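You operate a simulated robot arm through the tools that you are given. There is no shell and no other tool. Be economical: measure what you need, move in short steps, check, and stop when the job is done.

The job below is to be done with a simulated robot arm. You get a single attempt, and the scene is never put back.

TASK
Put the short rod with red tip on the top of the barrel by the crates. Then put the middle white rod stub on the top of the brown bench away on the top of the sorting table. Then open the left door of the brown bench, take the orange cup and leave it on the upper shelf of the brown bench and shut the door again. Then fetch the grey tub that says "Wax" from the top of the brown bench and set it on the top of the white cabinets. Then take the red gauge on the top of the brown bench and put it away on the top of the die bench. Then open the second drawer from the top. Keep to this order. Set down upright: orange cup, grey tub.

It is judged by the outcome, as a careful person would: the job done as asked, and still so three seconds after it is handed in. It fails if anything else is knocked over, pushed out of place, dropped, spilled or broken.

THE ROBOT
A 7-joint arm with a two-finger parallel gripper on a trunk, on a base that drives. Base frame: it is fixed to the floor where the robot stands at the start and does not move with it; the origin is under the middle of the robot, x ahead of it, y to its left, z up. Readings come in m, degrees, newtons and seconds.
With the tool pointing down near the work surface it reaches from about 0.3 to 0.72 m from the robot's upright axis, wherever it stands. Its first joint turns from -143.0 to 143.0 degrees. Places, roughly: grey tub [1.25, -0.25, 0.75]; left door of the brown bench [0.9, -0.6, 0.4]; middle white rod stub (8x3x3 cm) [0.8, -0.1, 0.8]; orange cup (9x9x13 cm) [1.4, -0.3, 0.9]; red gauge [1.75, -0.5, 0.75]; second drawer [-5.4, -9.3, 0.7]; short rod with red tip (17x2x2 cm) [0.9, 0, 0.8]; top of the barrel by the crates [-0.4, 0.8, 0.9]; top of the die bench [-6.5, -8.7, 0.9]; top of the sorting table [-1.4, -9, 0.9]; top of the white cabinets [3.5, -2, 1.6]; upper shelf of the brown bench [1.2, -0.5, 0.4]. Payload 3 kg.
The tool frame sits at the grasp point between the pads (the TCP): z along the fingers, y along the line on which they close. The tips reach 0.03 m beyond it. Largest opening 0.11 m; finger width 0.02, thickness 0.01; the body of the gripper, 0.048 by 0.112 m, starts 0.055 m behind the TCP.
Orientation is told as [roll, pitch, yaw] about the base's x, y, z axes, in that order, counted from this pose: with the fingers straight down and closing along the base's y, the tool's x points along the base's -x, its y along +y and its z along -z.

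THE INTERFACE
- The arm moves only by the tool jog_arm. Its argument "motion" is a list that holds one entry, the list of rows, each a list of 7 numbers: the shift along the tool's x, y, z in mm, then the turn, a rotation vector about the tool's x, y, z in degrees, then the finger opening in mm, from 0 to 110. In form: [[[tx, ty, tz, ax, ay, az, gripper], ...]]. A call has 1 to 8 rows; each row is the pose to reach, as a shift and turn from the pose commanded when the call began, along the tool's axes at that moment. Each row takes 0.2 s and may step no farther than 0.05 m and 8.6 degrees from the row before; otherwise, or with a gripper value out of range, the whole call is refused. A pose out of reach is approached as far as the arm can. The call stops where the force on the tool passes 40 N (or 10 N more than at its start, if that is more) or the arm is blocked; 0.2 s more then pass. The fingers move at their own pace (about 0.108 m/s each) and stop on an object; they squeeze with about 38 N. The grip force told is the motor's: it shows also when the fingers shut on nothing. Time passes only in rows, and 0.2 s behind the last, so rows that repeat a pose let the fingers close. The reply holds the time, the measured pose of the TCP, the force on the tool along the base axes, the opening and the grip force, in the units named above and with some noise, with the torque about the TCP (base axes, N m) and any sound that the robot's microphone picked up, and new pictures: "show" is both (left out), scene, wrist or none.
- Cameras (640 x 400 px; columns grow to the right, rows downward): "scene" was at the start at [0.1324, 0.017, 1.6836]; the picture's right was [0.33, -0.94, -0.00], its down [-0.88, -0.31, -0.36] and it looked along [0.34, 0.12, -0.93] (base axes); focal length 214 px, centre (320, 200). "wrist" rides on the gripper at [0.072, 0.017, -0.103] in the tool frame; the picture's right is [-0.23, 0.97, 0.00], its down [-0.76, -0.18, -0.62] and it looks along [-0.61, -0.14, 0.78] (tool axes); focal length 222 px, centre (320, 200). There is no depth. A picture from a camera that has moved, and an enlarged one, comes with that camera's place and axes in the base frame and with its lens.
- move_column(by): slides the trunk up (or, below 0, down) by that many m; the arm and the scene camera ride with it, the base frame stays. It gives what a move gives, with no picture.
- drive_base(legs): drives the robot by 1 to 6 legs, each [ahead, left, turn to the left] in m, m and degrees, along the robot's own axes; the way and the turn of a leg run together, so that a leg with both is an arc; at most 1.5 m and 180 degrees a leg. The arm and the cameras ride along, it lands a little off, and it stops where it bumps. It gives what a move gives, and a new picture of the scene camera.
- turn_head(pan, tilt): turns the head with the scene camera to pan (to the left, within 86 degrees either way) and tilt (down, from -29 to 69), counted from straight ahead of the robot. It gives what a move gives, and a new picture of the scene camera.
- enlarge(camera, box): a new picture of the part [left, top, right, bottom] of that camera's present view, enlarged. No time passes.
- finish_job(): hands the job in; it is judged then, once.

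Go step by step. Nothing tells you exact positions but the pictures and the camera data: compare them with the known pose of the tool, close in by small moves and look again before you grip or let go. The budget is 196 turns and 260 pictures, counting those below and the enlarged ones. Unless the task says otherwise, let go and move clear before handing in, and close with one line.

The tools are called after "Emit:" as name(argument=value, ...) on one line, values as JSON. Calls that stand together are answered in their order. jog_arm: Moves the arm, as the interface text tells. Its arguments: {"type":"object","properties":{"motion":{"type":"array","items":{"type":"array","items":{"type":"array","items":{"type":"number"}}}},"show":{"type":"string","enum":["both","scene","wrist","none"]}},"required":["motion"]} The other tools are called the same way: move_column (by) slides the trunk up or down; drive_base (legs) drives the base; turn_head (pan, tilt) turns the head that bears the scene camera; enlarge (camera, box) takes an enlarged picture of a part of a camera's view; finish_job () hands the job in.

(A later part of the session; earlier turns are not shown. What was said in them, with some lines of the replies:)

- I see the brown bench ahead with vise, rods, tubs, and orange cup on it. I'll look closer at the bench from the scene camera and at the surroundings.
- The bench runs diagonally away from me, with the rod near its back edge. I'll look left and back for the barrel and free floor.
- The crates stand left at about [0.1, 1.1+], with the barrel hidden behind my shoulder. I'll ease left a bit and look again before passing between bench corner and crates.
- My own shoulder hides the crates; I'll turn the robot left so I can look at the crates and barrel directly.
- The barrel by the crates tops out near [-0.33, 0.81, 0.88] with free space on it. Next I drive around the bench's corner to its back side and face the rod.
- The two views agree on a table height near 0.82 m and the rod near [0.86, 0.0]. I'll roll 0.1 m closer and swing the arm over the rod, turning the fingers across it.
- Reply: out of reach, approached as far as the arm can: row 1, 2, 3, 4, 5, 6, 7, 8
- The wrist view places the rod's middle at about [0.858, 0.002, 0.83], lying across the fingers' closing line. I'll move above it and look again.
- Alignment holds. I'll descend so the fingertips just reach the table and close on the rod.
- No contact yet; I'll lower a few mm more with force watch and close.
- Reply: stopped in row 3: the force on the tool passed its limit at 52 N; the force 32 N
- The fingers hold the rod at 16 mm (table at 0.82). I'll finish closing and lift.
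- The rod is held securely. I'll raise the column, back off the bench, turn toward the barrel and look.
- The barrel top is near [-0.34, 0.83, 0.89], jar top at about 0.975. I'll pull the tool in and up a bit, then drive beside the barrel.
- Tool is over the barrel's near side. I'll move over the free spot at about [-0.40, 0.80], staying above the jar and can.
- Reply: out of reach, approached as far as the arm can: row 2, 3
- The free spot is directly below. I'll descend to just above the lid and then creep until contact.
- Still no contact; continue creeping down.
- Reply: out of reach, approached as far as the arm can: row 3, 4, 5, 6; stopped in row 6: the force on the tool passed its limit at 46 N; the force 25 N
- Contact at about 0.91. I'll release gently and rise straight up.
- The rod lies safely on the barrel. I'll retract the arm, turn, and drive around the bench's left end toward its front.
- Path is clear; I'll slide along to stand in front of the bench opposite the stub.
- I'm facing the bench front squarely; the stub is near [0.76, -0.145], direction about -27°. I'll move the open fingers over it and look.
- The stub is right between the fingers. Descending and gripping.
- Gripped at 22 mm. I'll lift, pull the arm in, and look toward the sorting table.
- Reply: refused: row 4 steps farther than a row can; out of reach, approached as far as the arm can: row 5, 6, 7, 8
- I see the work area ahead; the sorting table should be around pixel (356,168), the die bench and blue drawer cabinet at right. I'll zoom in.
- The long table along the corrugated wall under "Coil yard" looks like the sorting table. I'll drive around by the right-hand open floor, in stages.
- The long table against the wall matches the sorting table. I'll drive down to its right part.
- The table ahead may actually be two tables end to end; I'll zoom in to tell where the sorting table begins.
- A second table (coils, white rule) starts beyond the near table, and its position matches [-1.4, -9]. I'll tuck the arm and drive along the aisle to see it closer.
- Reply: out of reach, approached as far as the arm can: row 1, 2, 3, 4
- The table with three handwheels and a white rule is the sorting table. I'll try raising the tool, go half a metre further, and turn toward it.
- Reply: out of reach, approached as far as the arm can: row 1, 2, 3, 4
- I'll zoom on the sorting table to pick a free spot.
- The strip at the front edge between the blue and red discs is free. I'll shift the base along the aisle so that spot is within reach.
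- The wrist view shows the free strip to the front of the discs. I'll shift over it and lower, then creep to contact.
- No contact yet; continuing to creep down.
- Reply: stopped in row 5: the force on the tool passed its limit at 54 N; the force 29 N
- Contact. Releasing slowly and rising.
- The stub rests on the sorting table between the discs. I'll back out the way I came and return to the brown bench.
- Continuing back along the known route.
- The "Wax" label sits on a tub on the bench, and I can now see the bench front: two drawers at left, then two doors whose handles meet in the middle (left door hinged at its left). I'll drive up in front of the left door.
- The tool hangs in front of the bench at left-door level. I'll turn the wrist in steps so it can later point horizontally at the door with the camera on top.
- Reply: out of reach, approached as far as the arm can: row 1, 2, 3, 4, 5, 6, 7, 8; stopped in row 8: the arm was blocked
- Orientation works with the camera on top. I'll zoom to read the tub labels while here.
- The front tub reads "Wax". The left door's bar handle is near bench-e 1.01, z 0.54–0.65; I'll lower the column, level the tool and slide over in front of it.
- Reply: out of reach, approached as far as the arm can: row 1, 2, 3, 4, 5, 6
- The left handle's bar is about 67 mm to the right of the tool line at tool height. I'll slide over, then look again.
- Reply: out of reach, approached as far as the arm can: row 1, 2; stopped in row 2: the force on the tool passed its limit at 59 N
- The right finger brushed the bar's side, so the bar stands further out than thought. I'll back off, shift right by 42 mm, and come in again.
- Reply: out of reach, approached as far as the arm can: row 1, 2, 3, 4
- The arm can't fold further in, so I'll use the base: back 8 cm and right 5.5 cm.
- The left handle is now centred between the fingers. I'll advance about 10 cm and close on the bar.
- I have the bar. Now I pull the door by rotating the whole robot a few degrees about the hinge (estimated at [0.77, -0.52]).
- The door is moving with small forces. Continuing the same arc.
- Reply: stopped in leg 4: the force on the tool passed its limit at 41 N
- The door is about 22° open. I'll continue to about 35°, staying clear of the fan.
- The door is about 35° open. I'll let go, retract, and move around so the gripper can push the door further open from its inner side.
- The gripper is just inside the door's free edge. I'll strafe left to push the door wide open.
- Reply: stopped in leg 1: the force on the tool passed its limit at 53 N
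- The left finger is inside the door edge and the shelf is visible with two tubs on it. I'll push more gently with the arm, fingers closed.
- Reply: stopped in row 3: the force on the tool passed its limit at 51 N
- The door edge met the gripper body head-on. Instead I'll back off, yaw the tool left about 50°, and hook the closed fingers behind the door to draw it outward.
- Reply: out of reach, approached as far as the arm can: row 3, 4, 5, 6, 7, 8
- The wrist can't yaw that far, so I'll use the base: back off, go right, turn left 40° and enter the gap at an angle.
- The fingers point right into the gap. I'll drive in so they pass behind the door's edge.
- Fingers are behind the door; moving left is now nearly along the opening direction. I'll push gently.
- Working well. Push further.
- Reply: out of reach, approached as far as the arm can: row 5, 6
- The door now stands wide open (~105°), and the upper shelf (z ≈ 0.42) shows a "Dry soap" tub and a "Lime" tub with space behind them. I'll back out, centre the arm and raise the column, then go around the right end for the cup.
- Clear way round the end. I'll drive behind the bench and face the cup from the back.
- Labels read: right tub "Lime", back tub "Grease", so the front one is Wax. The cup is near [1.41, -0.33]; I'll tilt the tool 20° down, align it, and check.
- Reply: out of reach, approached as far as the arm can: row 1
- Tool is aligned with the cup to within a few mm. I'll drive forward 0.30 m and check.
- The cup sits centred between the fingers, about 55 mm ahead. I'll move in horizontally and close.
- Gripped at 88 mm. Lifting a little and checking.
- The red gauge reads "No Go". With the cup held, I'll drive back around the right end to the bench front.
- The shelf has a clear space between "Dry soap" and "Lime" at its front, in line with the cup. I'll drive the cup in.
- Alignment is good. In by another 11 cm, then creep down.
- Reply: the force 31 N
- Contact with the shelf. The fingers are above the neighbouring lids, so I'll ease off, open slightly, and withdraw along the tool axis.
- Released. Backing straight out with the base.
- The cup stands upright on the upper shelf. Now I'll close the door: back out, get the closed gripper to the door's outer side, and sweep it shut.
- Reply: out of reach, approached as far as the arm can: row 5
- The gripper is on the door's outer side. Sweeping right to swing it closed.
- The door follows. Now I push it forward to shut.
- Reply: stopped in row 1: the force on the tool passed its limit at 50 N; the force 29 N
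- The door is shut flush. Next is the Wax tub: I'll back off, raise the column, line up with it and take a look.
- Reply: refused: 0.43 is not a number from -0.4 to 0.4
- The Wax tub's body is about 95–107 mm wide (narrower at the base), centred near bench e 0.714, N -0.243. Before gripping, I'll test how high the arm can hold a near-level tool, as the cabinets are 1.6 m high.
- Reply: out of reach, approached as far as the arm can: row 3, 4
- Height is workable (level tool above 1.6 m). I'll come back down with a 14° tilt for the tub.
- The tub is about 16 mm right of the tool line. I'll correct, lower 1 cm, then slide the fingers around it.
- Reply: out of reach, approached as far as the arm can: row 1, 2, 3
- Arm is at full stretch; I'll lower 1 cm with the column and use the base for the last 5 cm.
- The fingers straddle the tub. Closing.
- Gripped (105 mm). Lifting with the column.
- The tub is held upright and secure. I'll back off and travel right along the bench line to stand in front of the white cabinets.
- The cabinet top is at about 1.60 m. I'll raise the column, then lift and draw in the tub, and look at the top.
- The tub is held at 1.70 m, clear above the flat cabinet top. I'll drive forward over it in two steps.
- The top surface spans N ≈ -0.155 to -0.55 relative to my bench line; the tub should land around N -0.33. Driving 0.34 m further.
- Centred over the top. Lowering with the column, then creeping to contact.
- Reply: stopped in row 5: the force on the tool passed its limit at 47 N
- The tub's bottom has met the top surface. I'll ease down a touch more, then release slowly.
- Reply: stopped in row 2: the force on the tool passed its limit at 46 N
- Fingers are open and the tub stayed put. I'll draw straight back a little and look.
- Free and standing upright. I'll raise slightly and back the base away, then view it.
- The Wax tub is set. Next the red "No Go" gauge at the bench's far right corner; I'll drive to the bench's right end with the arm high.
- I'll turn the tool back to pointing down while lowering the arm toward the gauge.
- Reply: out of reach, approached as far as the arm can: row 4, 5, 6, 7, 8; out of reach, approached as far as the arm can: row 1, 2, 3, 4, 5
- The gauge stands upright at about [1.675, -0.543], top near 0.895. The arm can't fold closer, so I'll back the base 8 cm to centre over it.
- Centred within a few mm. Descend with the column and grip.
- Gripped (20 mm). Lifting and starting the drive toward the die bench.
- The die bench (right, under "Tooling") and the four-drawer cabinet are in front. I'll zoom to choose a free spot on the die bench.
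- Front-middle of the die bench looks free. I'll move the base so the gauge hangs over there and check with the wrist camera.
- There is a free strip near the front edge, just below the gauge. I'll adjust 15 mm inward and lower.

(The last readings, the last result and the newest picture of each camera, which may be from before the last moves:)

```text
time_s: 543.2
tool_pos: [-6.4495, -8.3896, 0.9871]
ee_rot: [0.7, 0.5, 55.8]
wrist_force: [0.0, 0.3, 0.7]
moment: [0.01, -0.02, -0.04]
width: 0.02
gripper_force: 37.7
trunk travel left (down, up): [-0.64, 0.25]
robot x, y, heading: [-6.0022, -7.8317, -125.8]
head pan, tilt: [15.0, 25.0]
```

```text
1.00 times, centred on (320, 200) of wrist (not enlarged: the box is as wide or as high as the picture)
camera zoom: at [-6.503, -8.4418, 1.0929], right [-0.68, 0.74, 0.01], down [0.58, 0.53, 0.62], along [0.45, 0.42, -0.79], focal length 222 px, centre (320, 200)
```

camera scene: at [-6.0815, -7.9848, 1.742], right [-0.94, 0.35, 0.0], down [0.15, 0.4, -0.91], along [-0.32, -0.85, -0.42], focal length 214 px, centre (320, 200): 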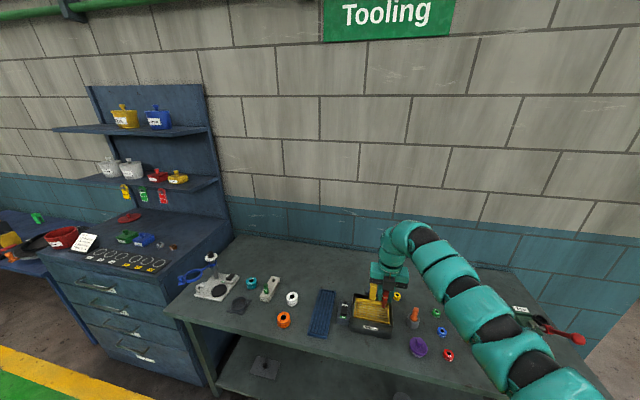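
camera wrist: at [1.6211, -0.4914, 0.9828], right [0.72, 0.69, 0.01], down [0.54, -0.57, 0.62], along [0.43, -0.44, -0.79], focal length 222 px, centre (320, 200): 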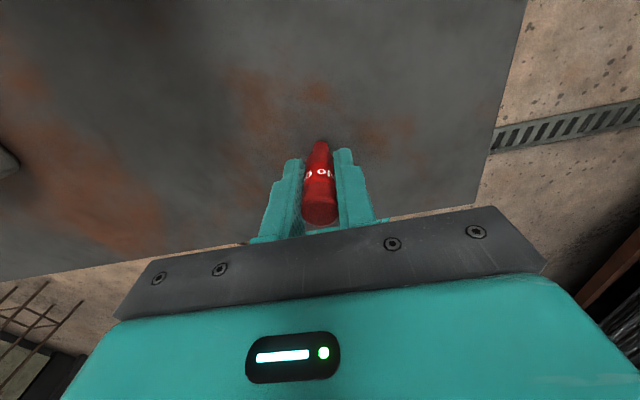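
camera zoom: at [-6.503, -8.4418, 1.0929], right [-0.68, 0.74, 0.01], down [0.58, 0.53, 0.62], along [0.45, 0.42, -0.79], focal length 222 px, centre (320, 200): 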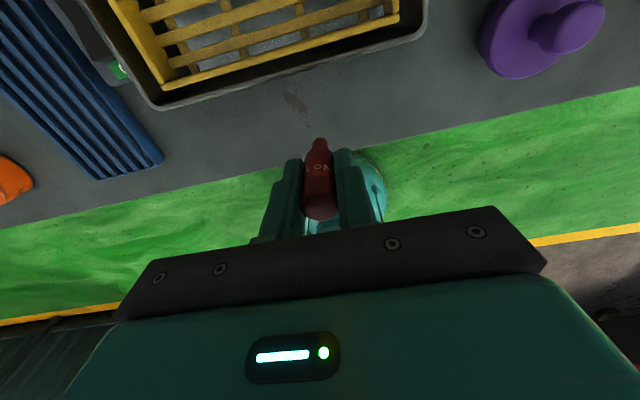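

Emit:
jog_arm(motion=[[[8, 0, 10, 0, 0, 0, 0], [8, 0, 25, 0, 0, 0, 0], [8, 0, 35, 0, 0, 0, 0], [8, 0, 42, 0, 0, 0, 0], [8, 0, 48, 0, 0, 0, 0], [8, 0, 54, 0, 0, 0, 0], [8, 0, 60, 0, 0, 0, 0], [8, 0, 66, 0, 0, 0, 0]]], show="wrist")

```text
time_s: 545.0
tool_pos: [-6.4567, -8.3978, 0.9213]
ee_rot: [0.6, 0.4, 55.7]
wrist_force: [0.4, 1.4, 0.0]
moment: [0.02, 0.0, -0.01]
width: 0.0197
gripper_force: 38.1
trunk travel left (down, up): [-0.64, 0.25]
robot x, y, heading: [-6.0003, -7.8316, -125.3]
head pan, tilt: [15.0, 25.0]
camera wrist: at [-6.5087, -8.4491, 1.026], right [-0.68, 0.74, 0.01], down [0.58, 0.53, 0.62], along [0.45, 0.42, -0.79], focal length 222 px, centre (320, 200)
```

wrist: 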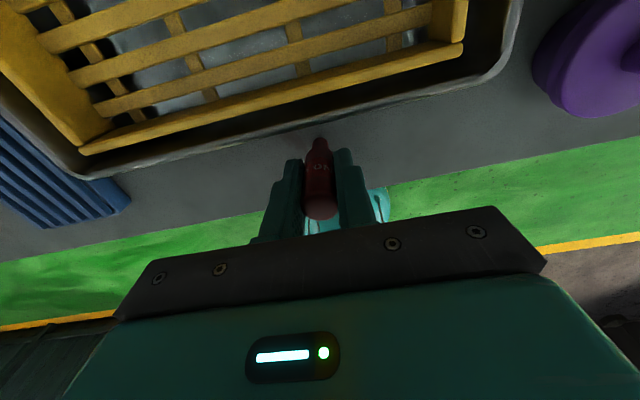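

Emit:
jog_arm(motion=[[[0, 0, 5, 0, 0, 0, 0], [0, 0, 9, 0, 0, 0, 0], [0, 0, 13, 0, 0, 0, 0], [0, 0, 17, 0, 0, 0, 0], [0, 0, 21, 0, 0, 0, 0], [0, 0, 25, 0, 0, 0, 0], [0, 0, 29, 0, 0, 0, 0], [0, 0, 33, 0, 0, 0, 0]]], show="wrist")

```text
time_s: 545.7
tool_pos: [-6.4553, -8.3965, 0.9182]
ee_rot: [0.7, 0.9, 55.8]
wrist_force: [4.4, 5.1, 27.3]
moment: [0.33, -0.31, 0.03]
width: 0.0194
gripper_force: 37.5
trunk travel left (down, up): [-0.64, 0.25]
robot x, y, heading: [-6.0045, -7.8319, -125.6]
head pan, tilt: [15.0, 25.0]
stopped in row 3: the force on the tool passed its limit at 50 N (the readings are from after the stop); the commanded pose is now the measured one
camera wrist: at [-6.5072, -8.4471, 1.0231], right [-0.68, 0.74, 0.01], down [0.59, 0.53, 0.61], along [0.44, 0.42, -0.79], focal length 222 px, centre (320, 200)
```

wrist: 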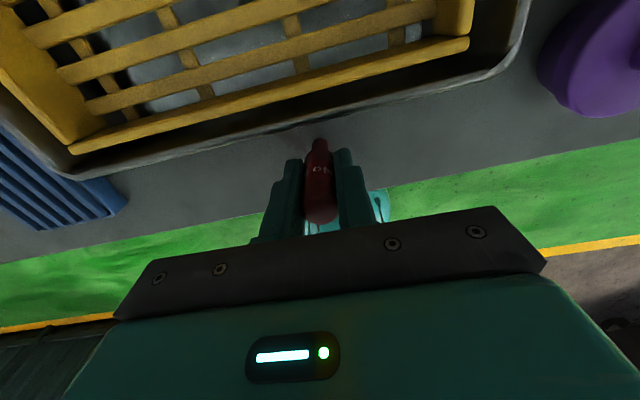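

Contact. Release slowly and rise straight up.

Emit:
jog_arm(motion=[[[0, 0, -1, 0, 0, 0, 20], [0, 0, -1, 0, 0, 0, 24], [0, 0, -1, 0, 0, 0, 30], [0, 0, -1, 0, 0, 0, 38], [0, 0, -20, 0, 0, 0, 38], [0, 0, -60, 0, 0, 0, 38], [0, 0, -105, 0, 0, 0, 38]]], show="wrist")

```text
time_s: 547.3
tool_pos: [-6.4571, -8.396, 1.0202]
ee_rot: [0.5, 0.7, 55.8]
wrist_force: [-0.2, 0.6, 0.0]
moment: [-0.03, 0.02, 0.01]
width: 0.0379
gripper_force: 0.0
trunk travel left (down, up): [-0.64, 0.25]
robot x, y, heading: [-5.9974, -7.8336, -125.8]
head pan, tilt: [15.0, 25.0]
camera wrist: at [-6.5084, -8.4472, 1.1245], right [-0.68, 0.74, 0.01], down [0.59, 0.53, 0.61], along [0.45, 0.42, -0.79], focal length 222 px, centre (320, 200)
```

wrist: 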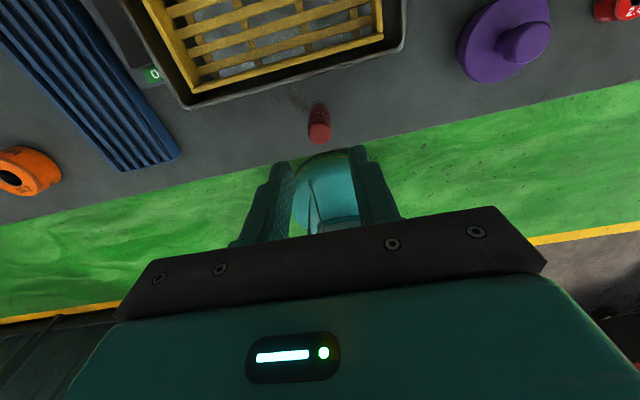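

The gauge stands on the die bench. Now the drawer cabinet: the second drawer's handle is near [-5.27, -9.15, 0.70]. I'll back off, slide left in front of it, and rotate the tool to horizontal.

Emit:
drive_base(legs=[[-0.3, 0, 0], [0, 0, 2], [0, 1.3, 0]])

Emit:
jog_arm(motion=[[[0, 0, 0, 0, 8.5, 0, 60], [0, 0, 0, 0, 17, 0, 60], [0, 0, 0, 0, 25.5, 0, 60], [0, 0, 0, 0, 34, 0, 60], [0, 0, 0, 0, 42.5, 0, 60], [0, 0, 0, 0, 51, 0, 60], [0, 0, 0, 0, 59.5, 0, 60], [0, 0, 0, 0, 68, 0, 60]]], show="none")

Emit:
turn_head(pan=0, tilt=40)

```text
time_s: 555.8
tool_pos: [-5.2002, -8.8826, 1.0191]
ee_rot: [0.7, 0.6, 57.1]
wrist_force: [-0.3, -0.2, -0.3]
moment: [0.0, -0.01, -0.03]
width: 0.0378
gripper_force: 0.1
trunk travel left (down, up): [-0.64, 0.25]
robot x, y, heading: [-4.7647, -8.3088, -124.2]
head pan, tilt: [15.0, 25.0]
camera scene: at [-4.8355, -8.462, 1.552], right [-0.94, 0.33, 0.0], down [0.14, 0.4, -0.91], along [-0.3, -0.86, -0.42], focal length 214 px, centre (320, 200)
```

scene: 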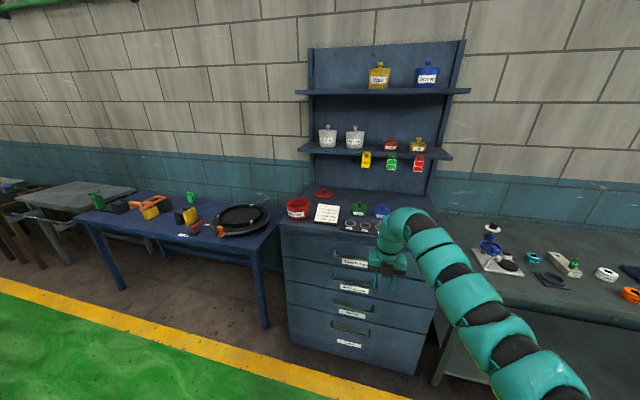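

```text
time_s: 557.6
tool_pos: [-5.1704, -8.9834, 0.9947]
ee_rot: [1.7, 68.9, 56.9]
wrist_force: [0.2, 0.6, 0.0]
moment: [0.0, 0.0, -0.02]
width: 0.0601
gripper_force: 0.0
out of reach, approached as far as the arm can: row 1, 2, 3, 4, 5, 6, 7, 8
trunk travel left (down, up): [-0.64, 0.25]
robot x, y, heading: [-4.7592, -8.3069, -124.1]
head pan, tilt: [15.0, 25.0]
```

```text
time_s: 558.3
tool_pos: [-5.17, -8.9852, 0.9949]
ee_rot: [1.8, 68.7, 57.0]
wrist_force: [0.1, 0.3, -0.1]
moment: [0.05, 0.0, 0.02]
width: 0.0598
gripper_force: 0.0
trunk travel left (down, up): [-0.64, 0.25]
robot x, y, heading: [-4.7569, -8.3064, -124.6]
head pan, tilt: [0.0, 40.0]
camera scene: at [-4.853, -8.4452, 1.5288], right [-0.83, 0.56, 0.0], down [0.36, 0.53, -0.77], along [-0.43, -0.63, -0.64], focal length 214 px, centre (320, 200)
```

scene: 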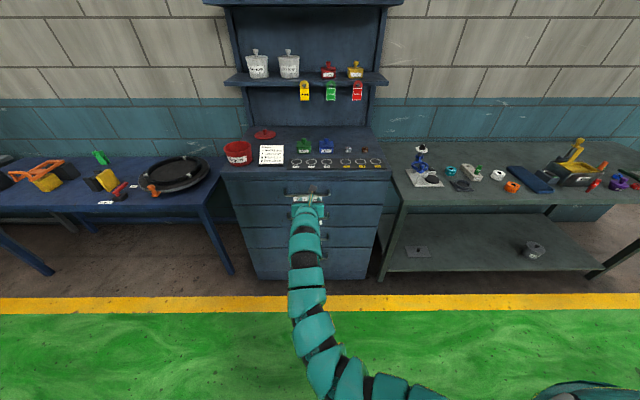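

I'll back 0.2 m, lower the column to drawer height, and look with the wrist camera.

Emit:
drive_base(legs=[[-0.2, 0, 0]])

Emit:
move_column(by=-0.25)

Emit:
enlarge(camera="wrist", box=[0, 0, 640, 400])

Emit:
enlarge(camera="scene", box=[180, 110, 440, 300])

```text
time_s: 559.9
tool_pos: [-5.0632, -8.8286, 0.9957]
ee_rot: [1.7, 68.8, 56.8]
wrist_force: [0.2, 0.3, -0.1]
moment: [0.03, 0.0, -0.01]
width: 0.0601
gripper_force: 0.1
trunk travel left (down, up): [-0.64, 0.25]
robot x, y, heading: [-4.6523, -8.1499, -124.2]
head pan, tilt: [0.0, 40.0]
camera scene: at [-4.7464, -8.288, 1.5289], right [-0.83, 0.56, 0.0], down [0.36, 0.53, -0.77], along [-0.43, -0.63, -0.64], focal length 214 px, centre (320, 200)
```

scene: 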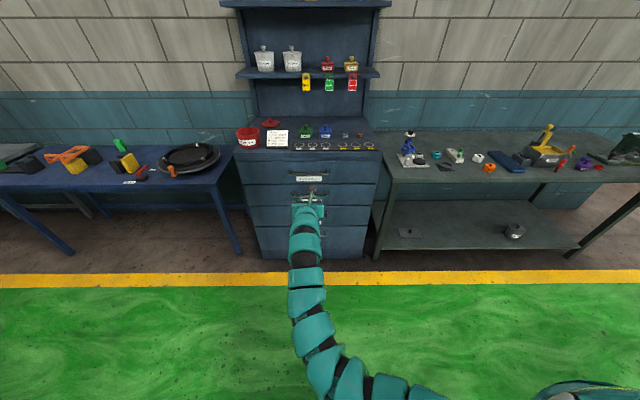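

```text
time_s: 562.5
tool_pos: [-5.0643, -8.8265, 0.7454]
ee_rot: [1.6, 68.7, 56.9]
wrist_force: [0.2, 0.5, 0.7]
moment: [-0.02, 0.04, -0.03]
width: 0.06
gripper_force: 0.0
trunk travel left (down, up): [-0.39, 0.5]
robot x, y, heading: [-4.6508, -8.1509, -124.5]
head pan, tilt: [0.0, 40.0]
```

```text
1.00 times, centred on (320, 200) of wrist (not enlarged: the box is as wide or as high as the picture)
camera zoom: at [-5.0361, -8.7624, 0.8512], right [-0.76, 0.62, -0.2], down [0.63, 0.61, -0.49], along [-0.18, -0.49, -0.85], focal length 222 px, centre (320, 200)
```

zoom: 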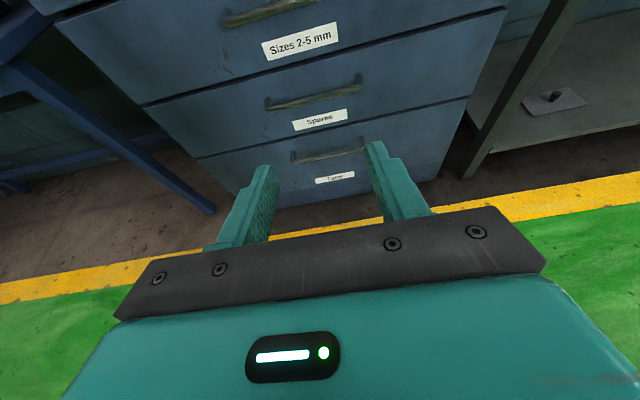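

```text
2.11 times, centred on (310, 205) of scene
camera zoom: at [-4.747, -8.289, 1.2787], right [-0.83, 0.56, 0.0], down [0.36, 0.53, -0.77], along [-0.43, -0.63, -0.64], focal length 452 px, centre (341, 190)
```

zoom: 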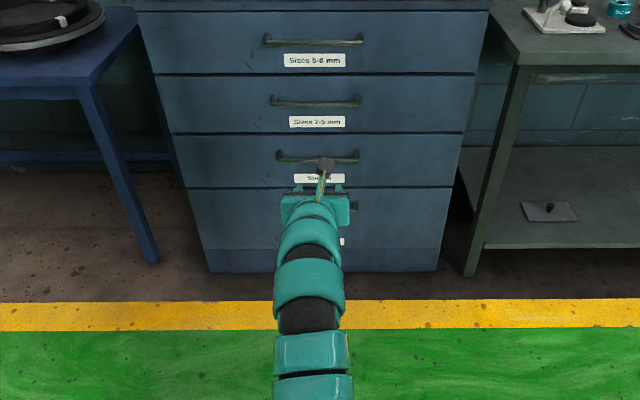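

The second drawer ("Sizes 2-5 mm") has a horizontal bar handle near [-5.27, -9.165, 0.71]. I'll level the tool and roll it 90° so the fingers close vertically.

Emit:
jog_arm(motion=[[[0, 0, 0, 0, 7, 0, 60], [0, 0, 0, 0, 14, 0, 60], [0, 0, 0, 0, 20, 0, 60]]], show="none")

Emit:
jog_arm(motion=[[[0, 0, 0, 0, 0, 8.5, 60], [0, 0, 0, 0, 0, 17, 60], [0, 0, 0, 0, 0, 25.5, 60], [0, 0, 0, 0, 0, 34, 60], [0, 0, 0, 0, 0, 42.5, 60], [0, 0, 0, 0, 0, 51, 60], [0, 0, 0, 0, 0, 59.5, 60], [0, 0, 0, 0, 0, 68, 60]]], show="wrist")

```text
time_s: 563.3
tool_pos: [-5.0641, -8.828, 0.745]
ee_rot: [26.6, 88.7, 82.0]
wrist_force: [-0.4, -0.4, 0.4]
moment: [-0.03, -0.03, 0.0]
width: 0.0603
gripper_force: 0.0
trunk travel left (down, up): [-0.39, 0.5]
robot x, y, heading: [-4.6538, -8.1508, -124.1]
head pan, tilt: [0.0, 40.0]
```

```text
time_s: 565.1
tool_pos: [-5.0644, -8.8284, 0.746]
ee_rot: [-88.6, 22.5, -34.1]
wrist_force: [0.4, -0.1, 0.1]
moment: [0.0, 0.01, -0.03]
width: 0.0599
gripper_force: 0.0
trunk travel left (down, up): [-0.39, 0.5]
robot x, y, heading: [-4.6575, -8.1515, -124.0]
head pan, tilt: [0.0, 40.0]
camera wrist: at [-5.0648, -8.7024, 0.7605], right [-0.12, 0.11, -0.99], down [0.99, 0.08, -0.11], along [0.06, -0.99, -0.12], focal length 222 px, centre (320, 200)
```

wrist: 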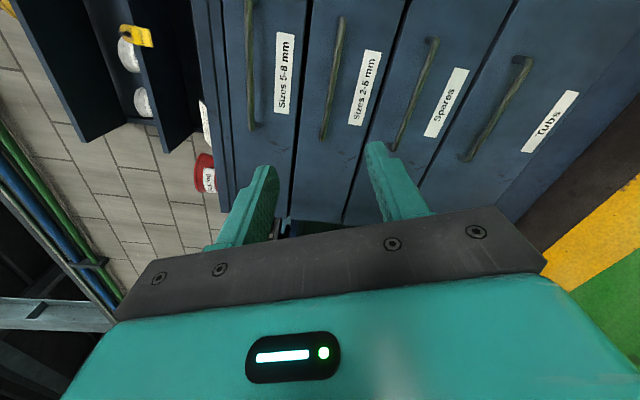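

Reachable. Finish the roll (22° more).

Emit:
jog_arm(motion=[[[0, 0, 0, 0, 0, 8, 60], [0, 0, 0, 0, 0, 15, 60], [0, 0, 0, 0, 0, 22.5, 60]]], show="wrist")

```text
time_s: 565.9
tool_pos: [-5.0634, -8.8278, 0.7448]
ee_rot: [-88.7, 0.0, -34.7]
wrist_force: [-0.3, 0.5, -0.2]
moment: [-0.03, -0.03, -0.02]
width: 0.0597
gripper_force: 0.1
trunk travel left (down, up): [-0.39, 0.5]
robot x, y, heading: [-4.6533, -8.1474, -124.3]
head pan, tilt: [0.0, 40.0]
camera wrist: at [-5.0636, -8.7028, 0.7314], right [0.2, -0.11, -0.97], down [0.98, 0.08, 0.19], along [0.05, -0.99, 0.12], focal length 222 px, centre (320, 200)
```

wrist: 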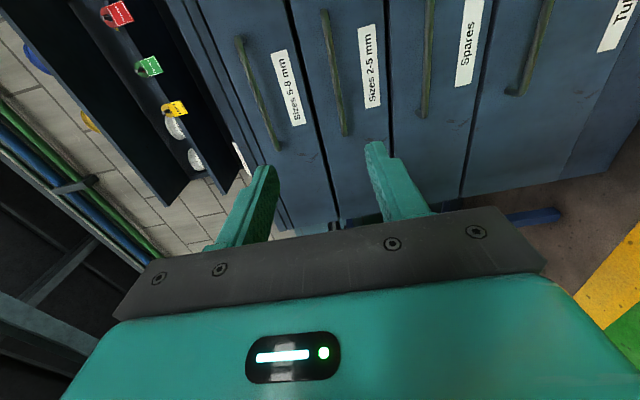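

Fingers now close vertically. The handle is 36 mm below and 20 mm to the side; correct, then drive in most of the way.

Emit:
jog_arm(motion=[[[-10, 18, 0, 0, 0, 0, 60], [-20, 36, 0, 0, 0, 0, 60]]], show="none")

Emit:
drive_base(legs=[[0.27, 0, 0]])

Emit:
enlarge(camera="wrist", box=[0, 0, 640, 400])

```text
time_s: 566.5
tool_pos: [-5.0462, -8.8406, 0.709]
ee_rot: [-88.8, 0.2, -34.6]
wrist_force: [0.0, 0.1, 0.0]
moment: [-0.01, 0.0, 0.01]
width: 0.0601
gripper_force: 0.1
trunk travel left (down, up): [-0.39, 0.5]
robot x, y, heading: [-4.656, -8.1515, -124.3]
head pan, tilt: [0.0, 40.0]
```

```text
time_s: 568.4
tool_pos: [-5.1982, -9.0641, 0.7089]
ee_rot: [-88.7, 0.2, -34.5]
wrist_force: [-0.4, 0.0, -0.4]
moment: [0.03, -0.01, 0.02]
width: 0.06
gripper_force: 0.1
trunk travel left (down, up): [-0.39, 0.5]
robot x, y, heading: [-4.81, -8.3777, -124.2]
head pan, tilt: [0.0, 40.0]
camera scene: at [-4.9, -8.5144, 1.2787], right [-0.83, 0.56, 0.0], down [0.36, 0.53, -0.77], along [-0.43, -0.63, -0.64], focal length 214 px, centre (320, 200)
```

scene: 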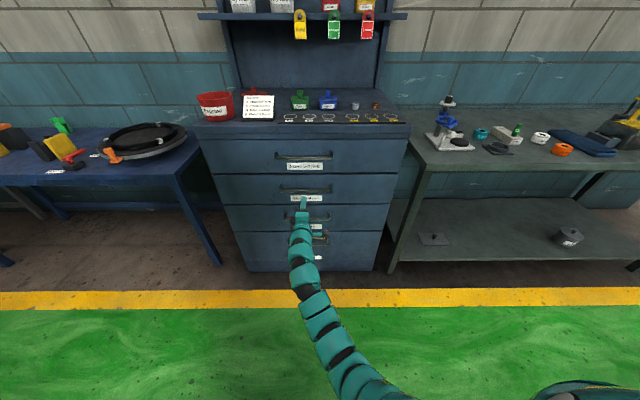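

```text
1.00 times, centred on (320, 200) of wrist (not enlarged: the box is as wide or as high as the picture)
camera zoom: at [-5.1979, -8.9391, 0.6951], right [0.2, -0.11, -0.97], down [0.98, 0.08, 0.19], along [0.05, -0.99, 0.12], focal length 222 px, centre (320, 200)
```

zoom: 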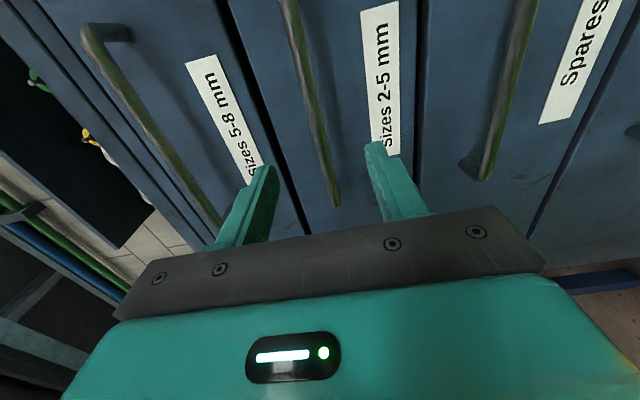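

The bar is centred between the fingers, about 12 cm ahead. Advance 9 cm and check.

Emit:
drive_base(legs=[[0.09, 0, 0]])

Emit:
jog_arm(motion=[[[0, 0, 8, 0, 0, 0, 60], [0, 0, 16, 0, 0, 0, 60]]], show="wrist")

```text
time_s: 569.5
tool_pos: [-5.2474, -9.1379, 0.7084]
ee_rot: [-88.7, 0.1, -34.5]
wrist_force: [0.0, -0.5, -0.6]
moment: [-0.01, 0.01, -0.01]
width: 0.0601
gripper_force: 0.2
trunk travel left (down, up): [-0.39, 0.5]
robot x, y, heading: [-4.8579, -8.4518, -124.2]
head pan, tilt: [0.0, 40.0]
camera scene: at [-4.9496, -8.5878, 1.2787], right [-0.83, 0.56, 0.0], down [0.36, 0.53, -0.77], along [-0.43, -0.63, -0.64], focal length 214 px, centre (320, 200)
```

scene: 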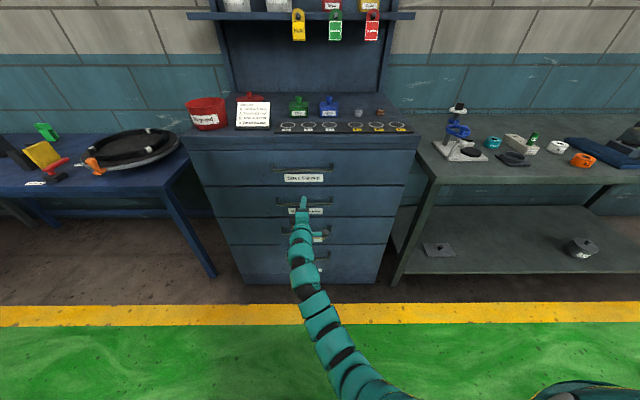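

```text
time_s: 570.1
tool_pos: [-5.2559, -9.1507, 0.7084]
ee_rot: [-88.8, 0.1, -34.6]
wrist_force: [-0.3, 0.3, -0.7]
moment: [-0.01, 0.0, 0.01]
width: 0.0601
gripper_force: 0.0
trunk travel left (down, up): [-0.39, 0.5]
robot x, y, heading: [-4.8535, -8.4516, -124.0]
head pan, tilt: [0.0, 40.0]
camera wrist: at [-5.2558, -9.0256, 0.6948], right [0.2, -0.11, -0.97], down [0.98, 0.08, 0.19], along [0.05, -0.99, 0.12], focal length 222 px, centre (320, 200)
```

wrist: 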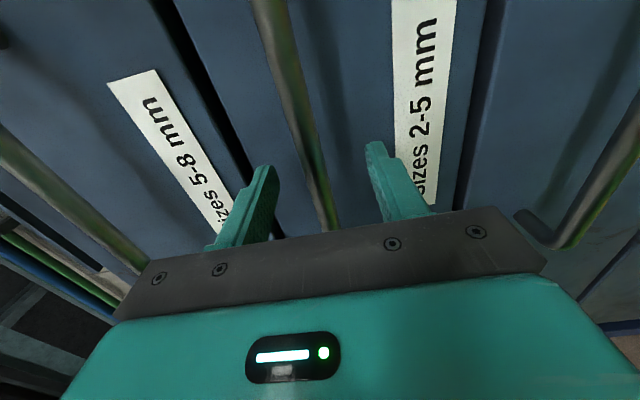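

The bar runs between the fingers. Closing.

Emit:
jog_arm(motion=[[[0, 0, 4, 0, 0, 0, 30], [0, 0, 4, 0, 0, 0, 0], [0, 0, 4, 0, 0, 0, 0], [0, 0, 4, 0, 0, 0, 0]]], show="wrist")

```text
time_s: 571.1
tool_pos: [-5.2593, -9.1541, 0.7096]
ee_rot: [-89.0, 0.0, -34.6]
wrist_force: [-0.8, -1.6, 12.8]
moment: [-0.17, -0.01, 0.05]
width: 0.0137
gripper_force: 45.1
trunk travel left (down, up): [-0.39, 0.5]
robot x, y, heading: [-4.8536, -8.451, -124.1]
head pan, tilt: [0.0, 40.0]
camera wrist: at [-5.2584, -9.0288, 0.6959], right [0.2, -0.11, -0.97], down [0.98, 0.08, 0.19], along [0.05, -0.99, 0.13], focal length 222 px, centre (320, 200)
```

wrist: 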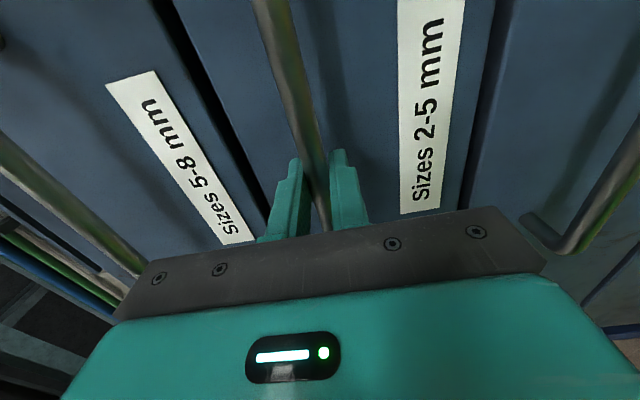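

I have the drawer handle. Pulling straight back with the base.

Emit:
drive_base(legs=[[-0.06, 0, 0], [-0.08, 0, 0], [-0.08, 0, 0]])

```text
time_s: 573.4
tool_pos: [-5.1342, -8.9695, 0.7104]
ee_rot: [-89.0, 0.0, -34.8]
wrist_force: [-8.0, 8.9, 22.4]
moment: [-0.12, 0.08, -0.42]
width: 0.0132
gripper_force: 45.0
trunk travel left (down, up): [-0.39, 0.5]
robot x, y, heading: [-4.73, -8.2639, -124.3]
head pan, tilt: [0.0, 40.0]
camera scene: at [-4.8245, -8.4009, 1.2791], right [-0.83, 0.56, 0.0], down [0.36, 0.53, -0.77], along [-0.43, -0.64, -0.64], focal length 214 px, centre (320, 200)
```

scene: 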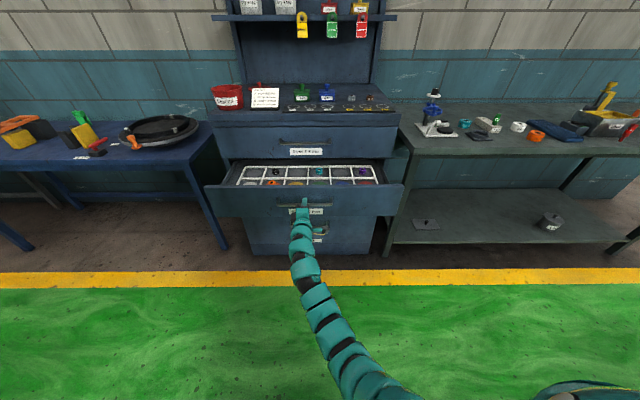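

The second drawer is open about 22 cm. I'll pull a little further until it resists.

Emit:
drive_base(legs=[[-0.05, 0, 0], [-0.05, 0, 0]])

```text
time_s: 574.8
tool_pos: [-5.0787, -8.8856, 0.7102]
ee_rot: [-88.9, 0.1, -34.7]
wrist_force: [-11.0, 9.5, 14.2]
moment: [-0.1, -0.01, -0.66]
width: 0.0136
gripper_force: 44.6
trunk travel left (down, up): [-0.39, 0.5]
robot x, y, heading: [-4.676, -8.1804, -124.1]
head pan, tilt: [0.0, 40.0]
camera scene: at [-4.7692, -8.3189, 1.279], right [-0.83, 0.56, 0.0], down [0.36, 0.53, -0.77], along [-0.43, -0.64, -0.64], focal length 214 px, centre (320, 200)
```

scene: 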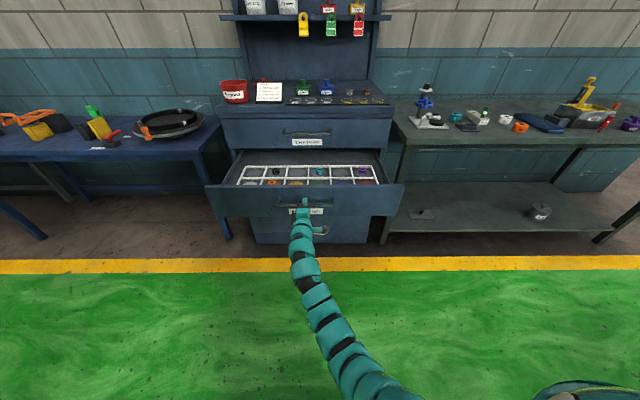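

The drawer is now open about 32 cm. I'll release the handle and back away.

Emit:
jog_arm(motion=[[[0, 0, 0, 0, 0, 0, 20], [0, 0, 0, 0, 0, 0, 40], [0, 0, 0, 0, 0, 0, 60], [0, 0, 0, 0, 0, 0, 60]]], show="none")

Emit:
drive_base(legs=[[-0.15, 0, 0], [-0.2, 0, 0]])

Emit:
enlarge(camera="scene", box=[190, 60, 640, 270])

```text
time_s: 575.8
tool_pos: [-5.0796, -8.888, 0.7085]
ee_rot: [-88.9, 0.1, -34.8]
wrist_force: [0.0, 0.3, 0.1]
moment: [-0.01, 0.01, -0.01]
width: 0.0601
gripper_force: 0.0
trunk travel left (down, up): [-0.39, 0.5]
robot x, y, heading: [-4.6746, -8.1821, -124.2]
head pan, tilt: [0.0, 40.0]
```

```text
time_s: 578.4
tool_pos: [-4.8846, -8.5993, 0.7089]
ee_rot: [-88.9, 0.2, -34.8]
wrist_force: [0.4, 0.7, 0.1]
moment: [0.0, 0.0, -0.03]
width: 0.06
gripper_force: 0.1
trunk travel left (down, up): [-0.39, 0.5]
robot x, y, heading: [-4.4814, -7.8971, -124.2]
head pan, tilt: [0.0, 40.0]
camera scene: at [-4.5737, -8.0327, 1.2787], right [-0.83, 0.56, 0.0], down [0.36, 0.53, -0.77], along [-0.43, -0.63, -0.64], focal length 214 px, centre (320, 200)
```

scene: 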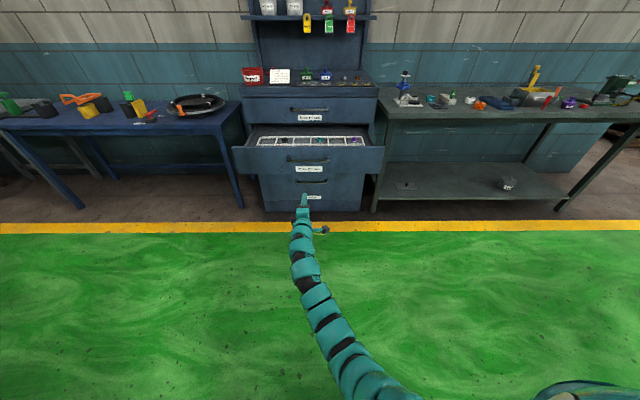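

```text
1.42 times, centred on (415, 165) of scene
camera zoom: at [-4.5737, -8.0327, 1.2787], right [-0.83, 0.56, 0.0], down [0.36, 0.53, -0.77], along [-0.43, -0.63, -0.64], focal length 305 px, centre (185, 250)
```

zoom: 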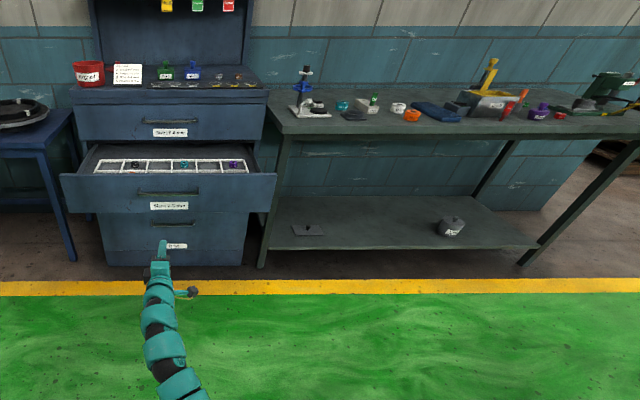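

The second drawer stays open and the gauge stands on the die bench. The gripper is clear of everything, so I'm handing in.

Emit:
finish_job()

```text
The job is handed in.
```

I did all six steps in the order you gave and handed the job in; the verdict hasn't come back. The rod is on the barrel by the crates and the stub is on the sorting table. The cup is upright on the bench's upper shelf with the door shut, and the Wax tub is upright on the white cabinets. The red gauge is standing on the die bench, and the second drawer is open about 32 cm.
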